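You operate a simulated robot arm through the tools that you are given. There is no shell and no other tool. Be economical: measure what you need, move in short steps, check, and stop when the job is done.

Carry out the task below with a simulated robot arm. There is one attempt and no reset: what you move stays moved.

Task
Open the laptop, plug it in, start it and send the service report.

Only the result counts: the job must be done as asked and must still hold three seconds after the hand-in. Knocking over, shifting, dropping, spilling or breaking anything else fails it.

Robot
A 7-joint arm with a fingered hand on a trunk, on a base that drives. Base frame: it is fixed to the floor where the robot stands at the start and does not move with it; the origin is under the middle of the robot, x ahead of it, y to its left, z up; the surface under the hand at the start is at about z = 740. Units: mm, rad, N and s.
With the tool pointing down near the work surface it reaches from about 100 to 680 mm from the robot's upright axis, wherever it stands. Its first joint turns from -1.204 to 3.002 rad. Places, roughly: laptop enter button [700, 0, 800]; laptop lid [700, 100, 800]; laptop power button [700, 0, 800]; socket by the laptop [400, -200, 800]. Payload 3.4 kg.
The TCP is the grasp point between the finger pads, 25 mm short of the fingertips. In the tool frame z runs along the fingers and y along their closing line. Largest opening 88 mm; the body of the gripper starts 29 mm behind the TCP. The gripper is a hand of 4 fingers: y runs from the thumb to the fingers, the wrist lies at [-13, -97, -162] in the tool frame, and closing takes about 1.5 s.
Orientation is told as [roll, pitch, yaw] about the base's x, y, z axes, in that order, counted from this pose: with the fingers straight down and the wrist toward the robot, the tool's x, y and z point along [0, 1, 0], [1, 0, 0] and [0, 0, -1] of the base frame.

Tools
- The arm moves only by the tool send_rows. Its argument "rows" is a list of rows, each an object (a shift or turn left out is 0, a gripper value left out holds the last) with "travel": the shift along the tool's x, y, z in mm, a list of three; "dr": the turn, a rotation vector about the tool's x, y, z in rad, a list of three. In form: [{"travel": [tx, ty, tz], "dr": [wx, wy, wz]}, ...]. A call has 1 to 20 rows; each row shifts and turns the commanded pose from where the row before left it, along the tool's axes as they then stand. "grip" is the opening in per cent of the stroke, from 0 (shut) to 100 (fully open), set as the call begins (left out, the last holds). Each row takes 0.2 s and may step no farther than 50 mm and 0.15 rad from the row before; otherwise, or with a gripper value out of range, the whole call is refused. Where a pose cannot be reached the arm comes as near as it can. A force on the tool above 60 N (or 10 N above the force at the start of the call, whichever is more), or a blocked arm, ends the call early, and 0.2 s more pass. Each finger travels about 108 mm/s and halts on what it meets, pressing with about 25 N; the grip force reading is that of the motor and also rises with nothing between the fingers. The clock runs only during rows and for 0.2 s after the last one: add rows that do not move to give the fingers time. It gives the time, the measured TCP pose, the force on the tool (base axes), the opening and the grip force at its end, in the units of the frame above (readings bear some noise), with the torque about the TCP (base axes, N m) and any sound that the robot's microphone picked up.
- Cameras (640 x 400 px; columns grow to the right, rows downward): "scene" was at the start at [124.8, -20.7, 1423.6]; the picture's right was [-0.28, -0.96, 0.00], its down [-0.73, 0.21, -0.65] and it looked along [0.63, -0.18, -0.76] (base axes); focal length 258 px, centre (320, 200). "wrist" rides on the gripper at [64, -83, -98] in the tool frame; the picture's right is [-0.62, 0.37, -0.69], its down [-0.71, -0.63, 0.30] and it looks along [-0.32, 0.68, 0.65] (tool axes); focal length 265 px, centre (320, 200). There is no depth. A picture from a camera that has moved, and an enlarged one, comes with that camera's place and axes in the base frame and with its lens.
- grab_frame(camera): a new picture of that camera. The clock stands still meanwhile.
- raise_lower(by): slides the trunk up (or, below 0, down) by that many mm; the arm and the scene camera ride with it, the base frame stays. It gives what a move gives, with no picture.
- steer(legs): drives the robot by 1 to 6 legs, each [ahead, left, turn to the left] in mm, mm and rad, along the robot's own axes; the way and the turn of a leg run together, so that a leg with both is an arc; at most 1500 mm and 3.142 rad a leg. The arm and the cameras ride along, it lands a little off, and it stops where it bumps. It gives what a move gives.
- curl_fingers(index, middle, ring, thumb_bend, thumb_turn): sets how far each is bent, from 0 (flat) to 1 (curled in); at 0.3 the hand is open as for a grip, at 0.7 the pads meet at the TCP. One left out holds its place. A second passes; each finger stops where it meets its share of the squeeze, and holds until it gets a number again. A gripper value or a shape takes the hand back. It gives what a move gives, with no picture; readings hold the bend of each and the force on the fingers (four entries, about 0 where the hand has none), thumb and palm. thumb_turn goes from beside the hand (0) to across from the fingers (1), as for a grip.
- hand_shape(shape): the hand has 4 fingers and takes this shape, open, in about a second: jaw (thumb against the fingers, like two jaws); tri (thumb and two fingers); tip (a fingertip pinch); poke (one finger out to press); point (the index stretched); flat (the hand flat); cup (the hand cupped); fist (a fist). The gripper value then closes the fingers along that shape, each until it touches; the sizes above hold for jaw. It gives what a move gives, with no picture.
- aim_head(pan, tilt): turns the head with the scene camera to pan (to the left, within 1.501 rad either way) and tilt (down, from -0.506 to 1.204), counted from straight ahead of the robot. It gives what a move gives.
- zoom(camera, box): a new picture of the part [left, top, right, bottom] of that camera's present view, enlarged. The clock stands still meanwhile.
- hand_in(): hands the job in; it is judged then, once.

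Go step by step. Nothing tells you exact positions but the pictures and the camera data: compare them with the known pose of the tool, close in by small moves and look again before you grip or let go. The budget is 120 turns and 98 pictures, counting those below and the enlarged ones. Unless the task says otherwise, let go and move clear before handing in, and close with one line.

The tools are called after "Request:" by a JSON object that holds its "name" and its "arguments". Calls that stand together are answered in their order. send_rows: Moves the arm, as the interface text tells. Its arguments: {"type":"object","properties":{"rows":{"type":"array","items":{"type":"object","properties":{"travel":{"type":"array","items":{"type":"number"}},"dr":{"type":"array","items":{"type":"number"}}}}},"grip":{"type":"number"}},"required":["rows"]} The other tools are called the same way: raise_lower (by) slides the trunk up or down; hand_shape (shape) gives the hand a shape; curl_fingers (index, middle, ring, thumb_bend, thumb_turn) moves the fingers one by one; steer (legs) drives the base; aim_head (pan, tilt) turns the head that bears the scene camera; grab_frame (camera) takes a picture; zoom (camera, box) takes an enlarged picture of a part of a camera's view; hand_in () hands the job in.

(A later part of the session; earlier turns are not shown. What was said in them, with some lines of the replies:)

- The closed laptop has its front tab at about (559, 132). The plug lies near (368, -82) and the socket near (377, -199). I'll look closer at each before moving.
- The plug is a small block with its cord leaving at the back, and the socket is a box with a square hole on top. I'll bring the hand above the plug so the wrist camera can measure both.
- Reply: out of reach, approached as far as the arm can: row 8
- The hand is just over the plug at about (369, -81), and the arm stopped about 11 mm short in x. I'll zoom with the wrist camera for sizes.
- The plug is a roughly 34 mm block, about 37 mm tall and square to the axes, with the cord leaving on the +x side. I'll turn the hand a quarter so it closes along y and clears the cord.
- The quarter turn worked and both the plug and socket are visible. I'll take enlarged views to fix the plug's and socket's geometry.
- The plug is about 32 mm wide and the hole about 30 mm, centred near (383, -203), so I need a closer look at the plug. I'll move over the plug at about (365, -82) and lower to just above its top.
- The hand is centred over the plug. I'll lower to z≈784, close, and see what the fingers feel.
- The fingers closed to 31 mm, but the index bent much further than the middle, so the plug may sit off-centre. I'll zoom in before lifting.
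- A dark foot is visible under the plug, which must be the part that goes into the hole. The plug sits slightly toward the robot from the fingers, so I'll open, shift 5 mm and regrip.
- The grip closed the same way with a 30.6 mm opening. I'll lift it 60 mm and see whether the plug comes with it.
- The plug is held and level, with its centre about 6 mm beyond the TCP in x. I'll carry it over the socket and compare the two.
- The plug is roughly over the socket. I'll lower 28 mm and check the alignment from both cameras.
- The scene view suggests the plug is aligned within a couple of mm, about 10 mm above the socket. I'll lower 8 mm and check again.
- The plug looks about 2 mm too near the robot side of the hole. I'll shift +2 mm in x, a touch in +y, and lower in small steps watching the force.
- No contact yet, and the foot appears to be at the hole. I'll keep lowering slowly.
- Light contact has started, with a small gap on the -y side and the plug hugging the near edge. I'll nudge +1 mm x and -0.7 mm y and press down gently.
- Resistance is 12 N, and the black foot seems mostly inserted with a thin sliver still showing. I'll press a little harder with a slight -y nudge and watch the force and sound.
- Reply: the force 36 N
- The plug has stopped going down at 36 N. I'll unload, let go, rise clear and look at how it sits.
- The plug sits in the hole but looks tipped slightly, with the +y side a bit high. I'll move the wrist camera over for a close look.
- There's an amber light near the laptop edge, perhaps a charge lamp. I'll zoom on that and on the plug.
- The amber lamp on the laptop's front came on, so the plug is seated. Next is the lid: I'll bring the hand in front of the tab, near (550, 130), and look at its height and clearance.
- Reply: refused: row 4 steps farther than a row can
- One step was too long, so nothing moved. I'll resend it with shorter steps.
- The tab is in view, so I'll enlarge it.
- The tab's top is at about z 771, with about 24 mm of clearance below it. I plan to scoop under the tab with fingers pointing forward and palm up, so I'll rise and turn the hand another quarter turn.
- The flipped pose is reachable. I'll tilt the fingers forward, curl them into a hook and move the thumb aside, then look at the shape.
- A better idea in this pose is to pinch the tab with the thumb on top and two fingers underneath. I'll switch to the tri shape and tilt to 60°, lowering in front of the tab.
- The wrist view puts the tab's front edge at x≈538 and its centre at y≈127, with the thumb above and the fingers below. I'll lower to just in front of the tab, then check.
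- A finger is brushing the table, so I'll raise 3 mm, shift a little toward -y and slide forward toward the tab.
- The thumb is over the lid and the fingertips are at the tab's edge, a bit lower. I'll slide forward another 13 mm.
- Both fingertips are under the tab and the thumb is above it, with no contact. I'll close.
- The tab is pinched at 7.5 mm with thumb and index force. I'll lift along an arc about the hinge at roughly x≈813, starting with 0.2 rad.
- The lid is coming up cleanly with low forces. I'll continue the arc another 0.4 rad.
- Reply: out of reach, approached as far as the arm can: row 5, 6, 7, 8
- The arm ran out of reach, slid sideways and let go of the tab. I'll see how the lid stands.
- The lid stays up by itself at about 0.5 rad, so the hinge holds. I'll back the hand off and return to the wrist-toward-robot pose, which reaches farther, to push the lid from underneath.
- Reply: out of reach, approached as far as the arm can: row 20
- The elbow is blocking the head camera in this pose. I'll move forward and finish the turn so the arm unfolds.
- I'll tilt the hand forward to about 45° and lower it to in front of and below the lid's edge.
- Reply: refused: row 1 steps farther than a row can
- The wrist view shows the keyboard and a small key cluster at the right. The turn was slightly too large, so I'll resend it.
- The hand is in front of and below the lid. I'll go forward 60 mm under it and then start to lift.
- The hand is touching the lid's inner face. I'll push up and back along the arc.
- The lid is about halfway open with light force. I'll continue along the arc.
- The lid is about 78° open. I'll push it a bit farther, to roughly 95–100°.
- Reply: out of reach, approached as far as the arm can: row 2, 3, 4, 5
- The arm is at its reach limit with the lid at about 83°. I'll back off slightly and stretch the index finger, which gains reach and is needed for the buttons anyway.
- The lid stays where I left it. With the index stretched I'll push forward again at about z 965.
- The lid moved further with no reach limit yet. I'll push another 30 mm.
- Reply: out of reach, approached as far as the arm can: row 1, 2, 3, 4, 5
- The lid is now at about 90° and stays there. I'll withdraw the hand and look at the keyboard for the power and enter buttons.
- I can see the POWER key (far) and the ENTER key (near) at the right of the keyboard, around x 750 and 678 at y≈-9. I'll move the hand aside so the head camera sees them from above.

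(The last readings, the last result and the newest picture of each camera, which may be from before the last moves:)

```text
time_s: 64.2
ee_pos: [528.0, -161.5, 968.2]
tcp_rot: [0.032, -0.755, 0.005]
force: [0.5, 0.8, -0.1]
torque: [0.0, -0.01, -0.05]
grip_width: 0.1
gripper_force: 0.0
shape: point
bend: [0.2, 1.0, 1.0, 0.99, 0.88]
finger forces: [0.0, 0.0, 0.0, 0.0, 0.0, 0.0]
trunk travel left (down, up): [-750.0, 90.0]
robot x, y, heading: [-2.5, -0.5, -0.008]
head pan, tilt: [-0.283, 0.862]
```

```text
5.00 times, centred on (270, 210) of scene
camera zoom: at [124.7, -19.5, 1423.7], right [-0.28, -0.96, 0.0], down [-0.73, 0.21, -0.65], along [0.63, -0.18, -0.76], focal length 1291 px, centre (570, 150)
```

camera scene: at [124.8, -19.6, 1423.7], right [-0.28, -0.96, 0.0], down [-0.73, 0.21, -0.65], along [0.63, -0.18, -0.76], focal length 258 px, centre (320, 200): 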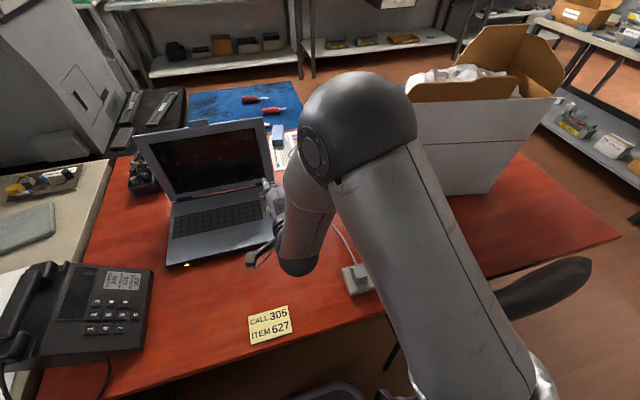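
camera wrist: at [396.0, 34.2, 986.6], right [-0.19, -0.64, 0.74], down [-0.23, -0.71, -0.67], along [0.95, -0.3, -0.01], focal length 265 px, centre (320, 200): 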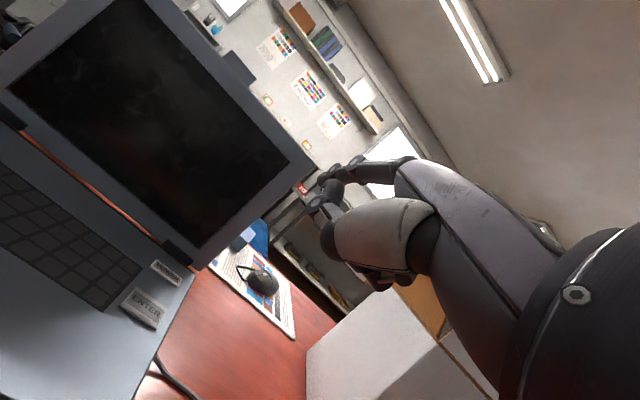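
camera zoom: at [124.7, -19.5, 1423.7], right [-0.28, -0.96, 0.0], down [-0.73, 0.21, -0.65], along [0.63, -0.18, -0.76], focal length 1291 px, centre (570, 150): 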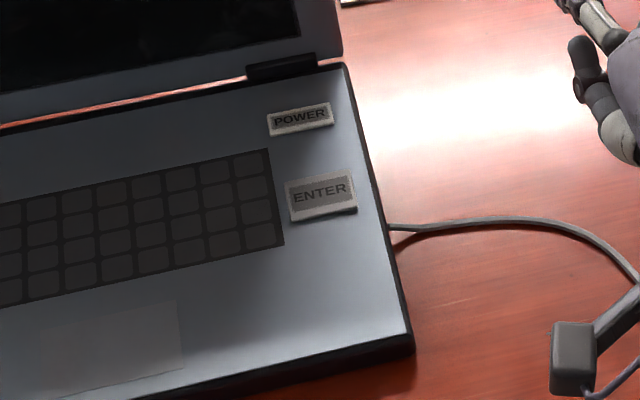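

The scene view agrees: POWER is at about (751, -6) and ENTER at (679, -9), tops near z 765. Next I need to know where the stretched fingertip lies, so I'll zoom on the hand.

Request:
{"name": "zoom", "arguments": {"camera": "wrist", "box": [260, 120, 440, 300]}}

Request:
{"name": "zoom", "arguments": {"camera": "scene", "box": [290, 140, 410, 230]}}

```text
2.22 times, centred on (350, 210) of wrist
camera zoom: at [398.3, -101.0, 983.9], right [-0.19, -0.64, 0.74], down [-0.23, -0.71, -0.67], along [0.95, -0.3, -0.01], focal length 590 px, centre (253, 178)
```

zoom: 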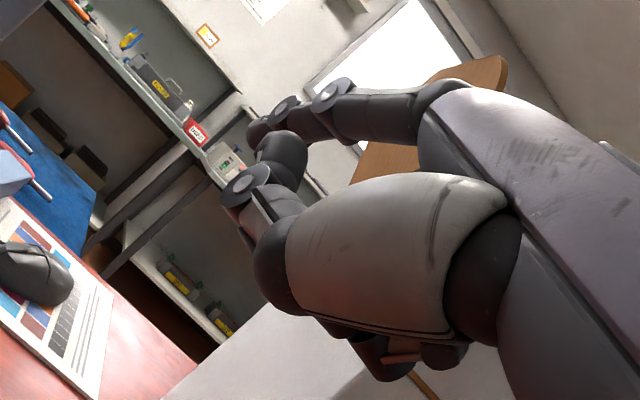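

```text
4.44 times, centred on (350, 185) of scene
camera zoom: at [124.7, -19.5, 1423.7], right [-0.28, -0.96, 0.0], down [-0.73, 0.21, -0.65], along [0.63, -0.18, -0.76], focal length 1148 px, centre (187, 267)
```

zoom: 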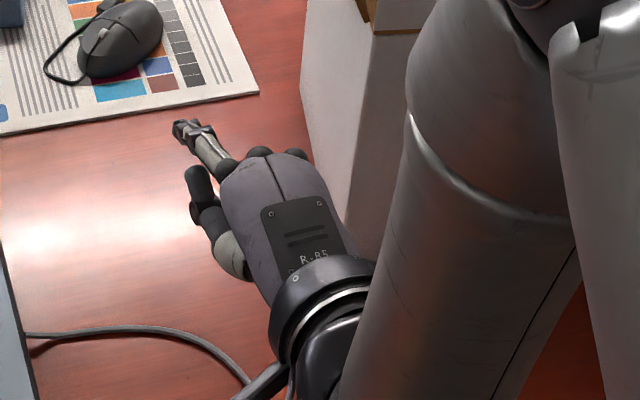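

The fingertip sits about 56 mm along tool y, 20 mm along tool z and 14 mm in tool x from the TCP. I'll bring the tilt to 0.3 rad and move above the keys at a safe height.

Request:
{"name": "send_rows", "arguments": {"rows": [{"dr": [0.15, 0, 0]}, {"dr": [0.15, 0, 0]}, {"dr": [0.15, 0, 0]}, {"travel": [28.2, 16.2, 23.4]}, {"travel": [28.2, 16.2, 23.4]}, {"travel": [28.2, 16.2, 23.4]}, {"travel": [28.2, 16.2, 23.4]}, {"travel": [28.2, 16.2, 23.4]}, {}]}}

Request:
{"name": "grab_frame", "arguments": {"camera": "wrist"}}

Request:
{"name": "zoom", "arguments": {"camera": "scene", "box": [220, 160, 320, 240]}}

```text
time_s: 66.2
ee_pos: [637.9, -15.2, 883.9]
tcp_rot: [0.027, -0.307, 0.02]
force: [-0.8, -1.0, 0.7]
torque: [-0.03, -0.04, -0.01]
grip_width: 0.0
gripper_force: 0.0
shape: point
bend: [0.2, 1.0, 1.0, 0.99, 0.88]
finger forces: [0.0, 0.0, 0.0, 0.0, 0.0, 0.0]
trunk travel left (down, up): [-750.0, 90.0]
robot x, y, heading: [-2.0, -0.7, 0.0]
head pan, tilt: [-0.283, 0.862]
```

```text
24 pictures are left
camera wrist: at [527.1, 44.2, 954.5], right [0.16, -0.63, 0.76], down [-0.49, -0.72, -0.5], along [0.86, -0.29, -0.43], focal length 265 px, centre (320, 200)
```

wrist: 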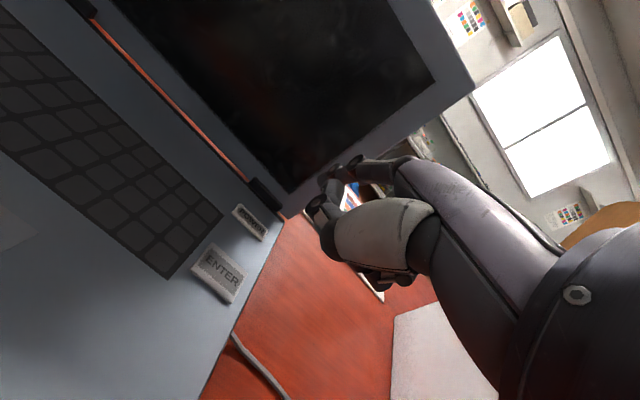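

```text
5.00 times, centred on (270, 200) of scene
camera zoom: at [124.2, -21.5, 1423.7], right [-0.28, -0.96, 0.0], down [-0.73, 0.21, -0.65], along [0.63, -0.18, -0.76], focal length 1291 px, centre (570, 200)
```

zoom: 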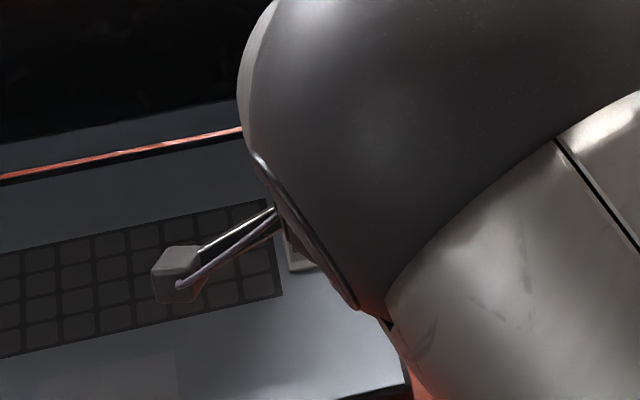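

The elbow blocks the head camera, so I'll use the wrist camera. The fingertip should now be near (699, 0, 880); I'll move it to about 35 mm above POWER.

Request:
{"name": "send_rows", "arguments": {"rows": [{"travel": [-2, 8.5, 30.7]}, {"travel": [-2, 8.5, 30.7]}, {"travel": [-2, 8.5, 30.7]}, {}]}}

Request:
{"name": "zoom", "arguments": {"camera": "wrist", "box": [220, 120, 400, 270]}}

```text
time_s: 67.2
ee_pos: [689.6, -17.7, 801.6]
tcp_rot: [0.024, -0.305, 0.022]
force: [-0.4, 0.0, 0.0]
torque: [0.0, 0.01, -0.02]
grip_width: 0.2
gripper_force: 0.1
shape: point
bend: [0.2, 1.0, 1.0, 0.99, 0.88]
finger forces: [0.0, 0.0, 0.0, 0.0, 0.0, 0.0]
trunk travel left (down, up): [-750.0, 90.0]
robot x, y, heading: [0.5, 2.3, -0.0]
head pan, tilt: [-0.283, 0.862]
```

```text
2.67 times, centred on (310, 195) of wrist
camera zoom: at [579.2, 41.6, 873.1], right [0.16, -0.63, 0.76], down [-0.49, -0.72, -0.5], along [0.86, -0.29, -0.42], focal length 708 px, centre (347, 213)
```

zoom: 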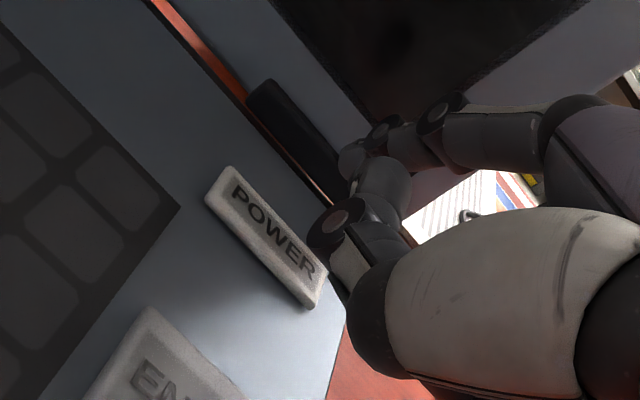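

POWER is confirmed at (750, -9) and the fingertip is over (751, -3) at z≈801. I'll shift 5 mm to -y and lower toward the key.

Request:
{"name": "send_rows", "arguments": {"rows": [{"travel": [-5, -4.2, 13.4]}, {"travel": [0, -4.2, 13.4]}, {}]}}

Request:
{"name": "zoom", "arguments": {"camera": "wrist", "box": [220, 120, 400, 270]}}

```text
time_s: 68.0
ee_pos: [688.9, -23.0, 774.0]
tcp_rot: [0.025, -0.306, 0.021]
force: [0.2, -0.3, 0.1]
torque: [-0.01, 0.02, -0.01]
grip_width: 0.1
gripper_force: 0.1
shape: point
bend: [0.2, 1.0, 1.0, 0.99, 0.88]
finger forces: [0.1, 0.1, 0.1, 0.0, 0.0, 0.0]
trunk travel left (down, up): [-750.0, 90.0]
robot x, y, heading: [-2.9, 1.2, 0.001]
head pan, tilt: [-0.283, 0.862]
```

```text
2.67 times, centred on (310, 195) of wrist
camera zoom: at [579.3, 36.7, 845.0], right [0.16, -0.63, 0.76], down [-0.49, -0.72, -0.5], along [0.86, -0.29, -0.42], focal length 708 px, centre (347, 213)
```

zoom: 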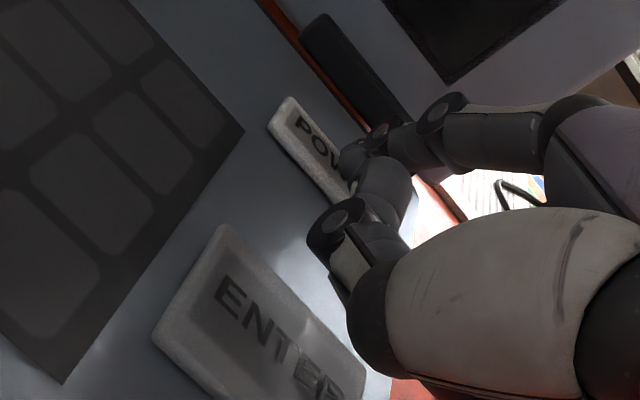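

The fingertip is closing on POWER. I'll lower in small steps, watching the index force.

Request:
{"name": "send_rows", "arguments": {"rows": [{"travel": [0, -0.6, 1.9]}, {"travel": [0, -0.6, 1.9]}, {"travel": [0, -0.6, 1.9]}, {"travel": [0, -0.6, 1.9]}, {}]}}

```text
time_s: 69.2
ee_pos: [689.4, -23.8, 767.6]
tcp_rot: [0.022, -0.306, 0.021]
force: [-2.1, -0.6, 4.4]
torque: [0.06, -0.22, 0.0]
grip_width: 0.2
gripper_force: 0.1
shape: point
bend: [0.19, 1.0, 1.0, 0.99, 0.88]
finger forces: [4.2, 0.0, 0.1, 0.0, 0.0, 0.0]
trunk travel left (down, up): [-750.0, 90.0]
robot x, y, heading: [0.2, 4.3, -0.004]
head pan, tilt: [-0.283, 0.862]
heard: click
```

The index felt 4 N and a click was heard. I'll lift straight up and look at the screen.

Request:
{"name": "send_rows", "arguments": {"rows": [{"travel": [0, 3, -9.5]}, {"travel": [0, 6, -19]}, {"travel": [0, 9, -28]}, {}]}}

Request:
{"name": "grab_frame", "arguments": {"camera": "wrist"}}

```text
time_s: 70.2
ee_pos: [689.8, -24.9, 826.3]
tcp_rot: [0.026, -0.305, 0.022]
force: [-0.2, 0.4, 0.2]
torque: [0.0, 0.03, 0.01]
grip_width: 0.1
gripper_force: 0.0
shape: point
bend: [0.2, 1.0, 1.0, 0.99, 0.88]
finger forces: [0.0, 0.0, 0.0, 0.1, 0.0, 0.1]
trunk travel left (down, up): [-750.0, 90.0]
robot x, y, heading: [-2.9, -0.6, -0.004]
head pan, tilt: [-0.283, 0.862]
```

```text
20 pictures are left
camera wrist: at [579.6, 35.3, 896.9], right [0.16, -0.63, 0.76], down [-0.49, -0.72, -0.5], along [0.86, -0.29, -0.43], focal length 265 px, centre (320, 200)
```

wrist: 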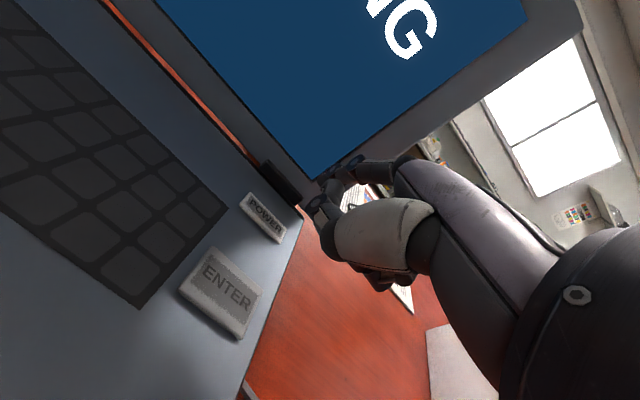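

The screen is on and shows text ending in "NG", so it is probably starting up. I'll move back above ENTER and let it boot.

Request:
{"name": "send_rows", "arguments": {"rows": [{"travel": [0, -34, -10.7]}, {"travel": [0, -34, -10.7]}, {}, {}, {}, {}, {}, {}, {}, {}, {}, {}, {}, {}, {}, {}]}}

Request:
{"name": "grab_frame", "arguments": {"camera": "wrist"}}

Request:
{"name": "grab_frame", "arguments": {"camera": "scene"}}

```text
time_s: 73.6
ee_pos: [619.6, -26.0, 825.8]
tcp_rot: [0.024, -0.307, 0.02]
force: [-0.3, 0.9, -0.4]
torque: [0.02, -0.03, 0.0]
grip_width: 0.0
gripper_force: 0.1
shape: point
bend: [0.2, 1.0, 1.0, 0.99, 0.88]
finger forces: [0.0, 0.0, 0.0, 0.0, 0.0, 0.0]
trunk travel left (down, up): [-750.0, 90.0]
robot x, y, heading: [-3.5, 1.2, 0.001]
head pan, tilt: [-0.283, 0.862]
```

```text
19 pictures are left
camera wrist: at [508.2, 33.3, 896.7], right [0.16, -0.63, 0.76], down [-0.49, -0.72, -0.5], along [0.86, -0.29, -0.42], focal length 265 px, centre (320, 200)
```

wrist: 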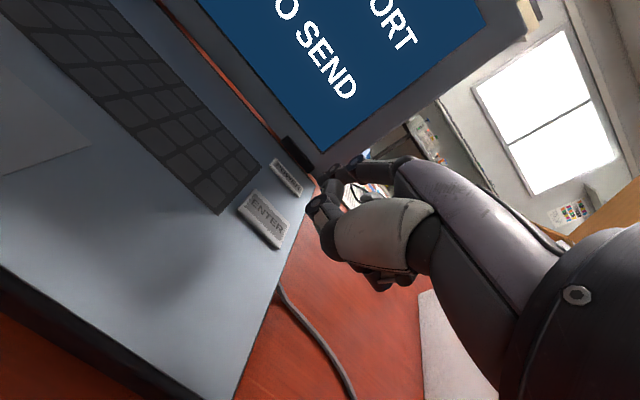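

```text
18 pictures are left
camera scene: at [124.8, -20.7, 1423.6], right [-0.28, -0.96, 0.0], down [-0.73, 0.21, -0.65], along [0.63, -0.18, -0.76], focal length 258 px, centre (320, 200)
```

scene: 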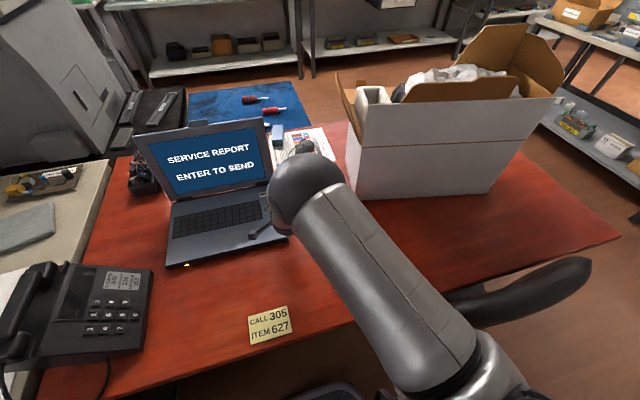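

The screen reads "SERVICE REPORT – ENTER TO SEND" and the fingertip is above ENTER. I'll lower and press it.

Request:
{"name": "send_rows", "arguments": {"rows": [{"travel": [1, -7.5, 23.8]}, {"travel": [0, -7.5, 23.8]}, {}]}}

Request:
{"name": "zoom", "arguments": {"camera": "wrist", "box": [220, 120, 400, 270]}}

```text
time_s: 74.4
ee_pos: [619.3, -25.6, 777.1]
tcp_rot: [0.025, -0.307, 0.019]
force: [0.7, 0.0, 0.6]
torque: [0.0, 0.0, -0.01]
grip_width: 0.0
gripper_force: 0.1
shape: point
bend: [0.2, 1.0, 1.0, 0.99, 0.88]
finger forces: [0.0, 0.1, 0.1, 0.1, 0.0, 0.0]
trunk travel left (down, up): [-750.0, 90.0]
robot x, y, heading: [-1.8, -0.8, 0.001]
head pan, tilt: [-0.283, 0.862]
```

```text
2.67 times, centred on (310, 195) of wrist
camera zoom: at [508.4, 35.3, 847.3], right [0.16, -0.63, 0.76], down [-0.49, -0.72, -0.5], along [0.86, -0.29, -0.42], focal length 708 px, centre (347, 213)
```

zoom: 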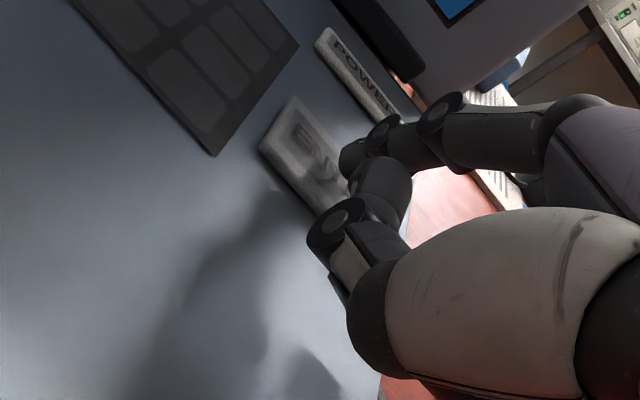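

The fingertip is right over the middle of ENTER. I'll press in small steps.

Request:
{"name": "send_rows", "arguments": {"rows": [{"travel": [0, -0.6, 1.9]}, {"travel": [0, -0.6, 1.9]}, {"travel": [0, -0.6, 1.9]}, {"travel": [0, -0.6, 1.9]}, {"travel": [0, -0.6, 1.9]}, {}]}}

```text
time_s: 75.8
ee_pos: [618.1, -23.5, 766.9]
tcp_rot: [0.025, -0.307, 0.02]
force: [-1.5, -0.8, 4.4]
torque: [0.06, -0.24, 0.05]
grip_width: 0.0
gripper_force: 0.1
shape: point
bend: [0.18, 1.0, 1.0, 0.99, 0.88]
finger forces: [4.8, 0.0, 0.0, 0.0, 0.1, 0.1]
trunk travel left (down, up): [-750.0, 90.0]
robot x, y, heading: [1.1, -0.5, -0.001]
head pan, tilt: [-0.283, 0.862]
heard: click
```

Another click was heard. I'll lift off, back away and check the screen, plug and laptop.

Request:
{"name": "send_rows", "arguments": {"rows": [{"travel": [0, 3, -9.5]}, {"travel": [0, 9, -28]}, {"travel": [0, 12, -38]}, {"travel": [0, 12, -38]}, {"travel": [0, -30, -9]}, {"travel": [0, -30, -9]}, {}, {}, {}, {}, {}]}}

Request:
{"name": "grab_frame", "arguments": {"camera": "scene"}}

```text
time_s: 78.2
ee_pos: [555.7, -28.4, 885.0]
tcp_rot: [0.024, -0.305, 0.021]
force: [-0.4, 0.1, 0.8]
torque: [0.01, 0.01, 0.01]
grip_width: 0.0
gripper_force: 0.1
shape: point
bend: [0.2, 1.0, 1.0, 0.99, 0.88]
finger forces: [0.0, 0.0, 0.1, 0.1, 0.1, 0.0]
trunk travel left (down, up): [-750.0, 90.0]
robot x, y, heading: [0.6, -2.5, -0.001]
head pan, tilt: [-0.283, 0.862]
```

```text
16 pictures are left
camera scene: at [124.8, -20.7, 1423.6], right [-0.28, -0.96, 0.0], down [-0.73, 0.21, -0.65], along [0.63, -0.18, -0.76], focal length 258 px, centre (320, 200)
```

scene: 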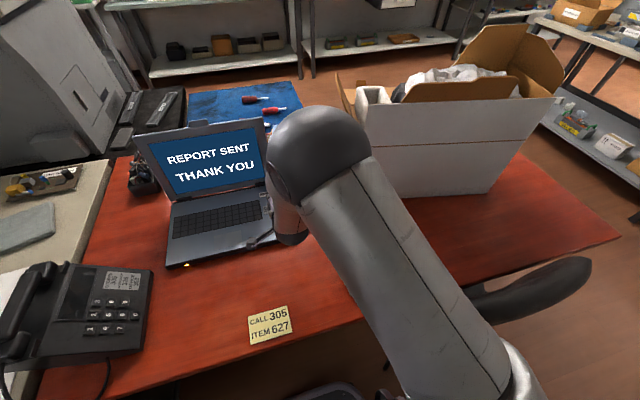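

The screen reads "REPORT SENT – THANK YOU", the charge lamp is still lit, the lid stands open and the hand is clear. I'm handing in.

Request:
{"name": "hand_in", "arguments": {}}

```text
The job is handed in.
```

The laptop is open, plugged in and running, and the screen reads "REPORT SENT – THANK YOU".
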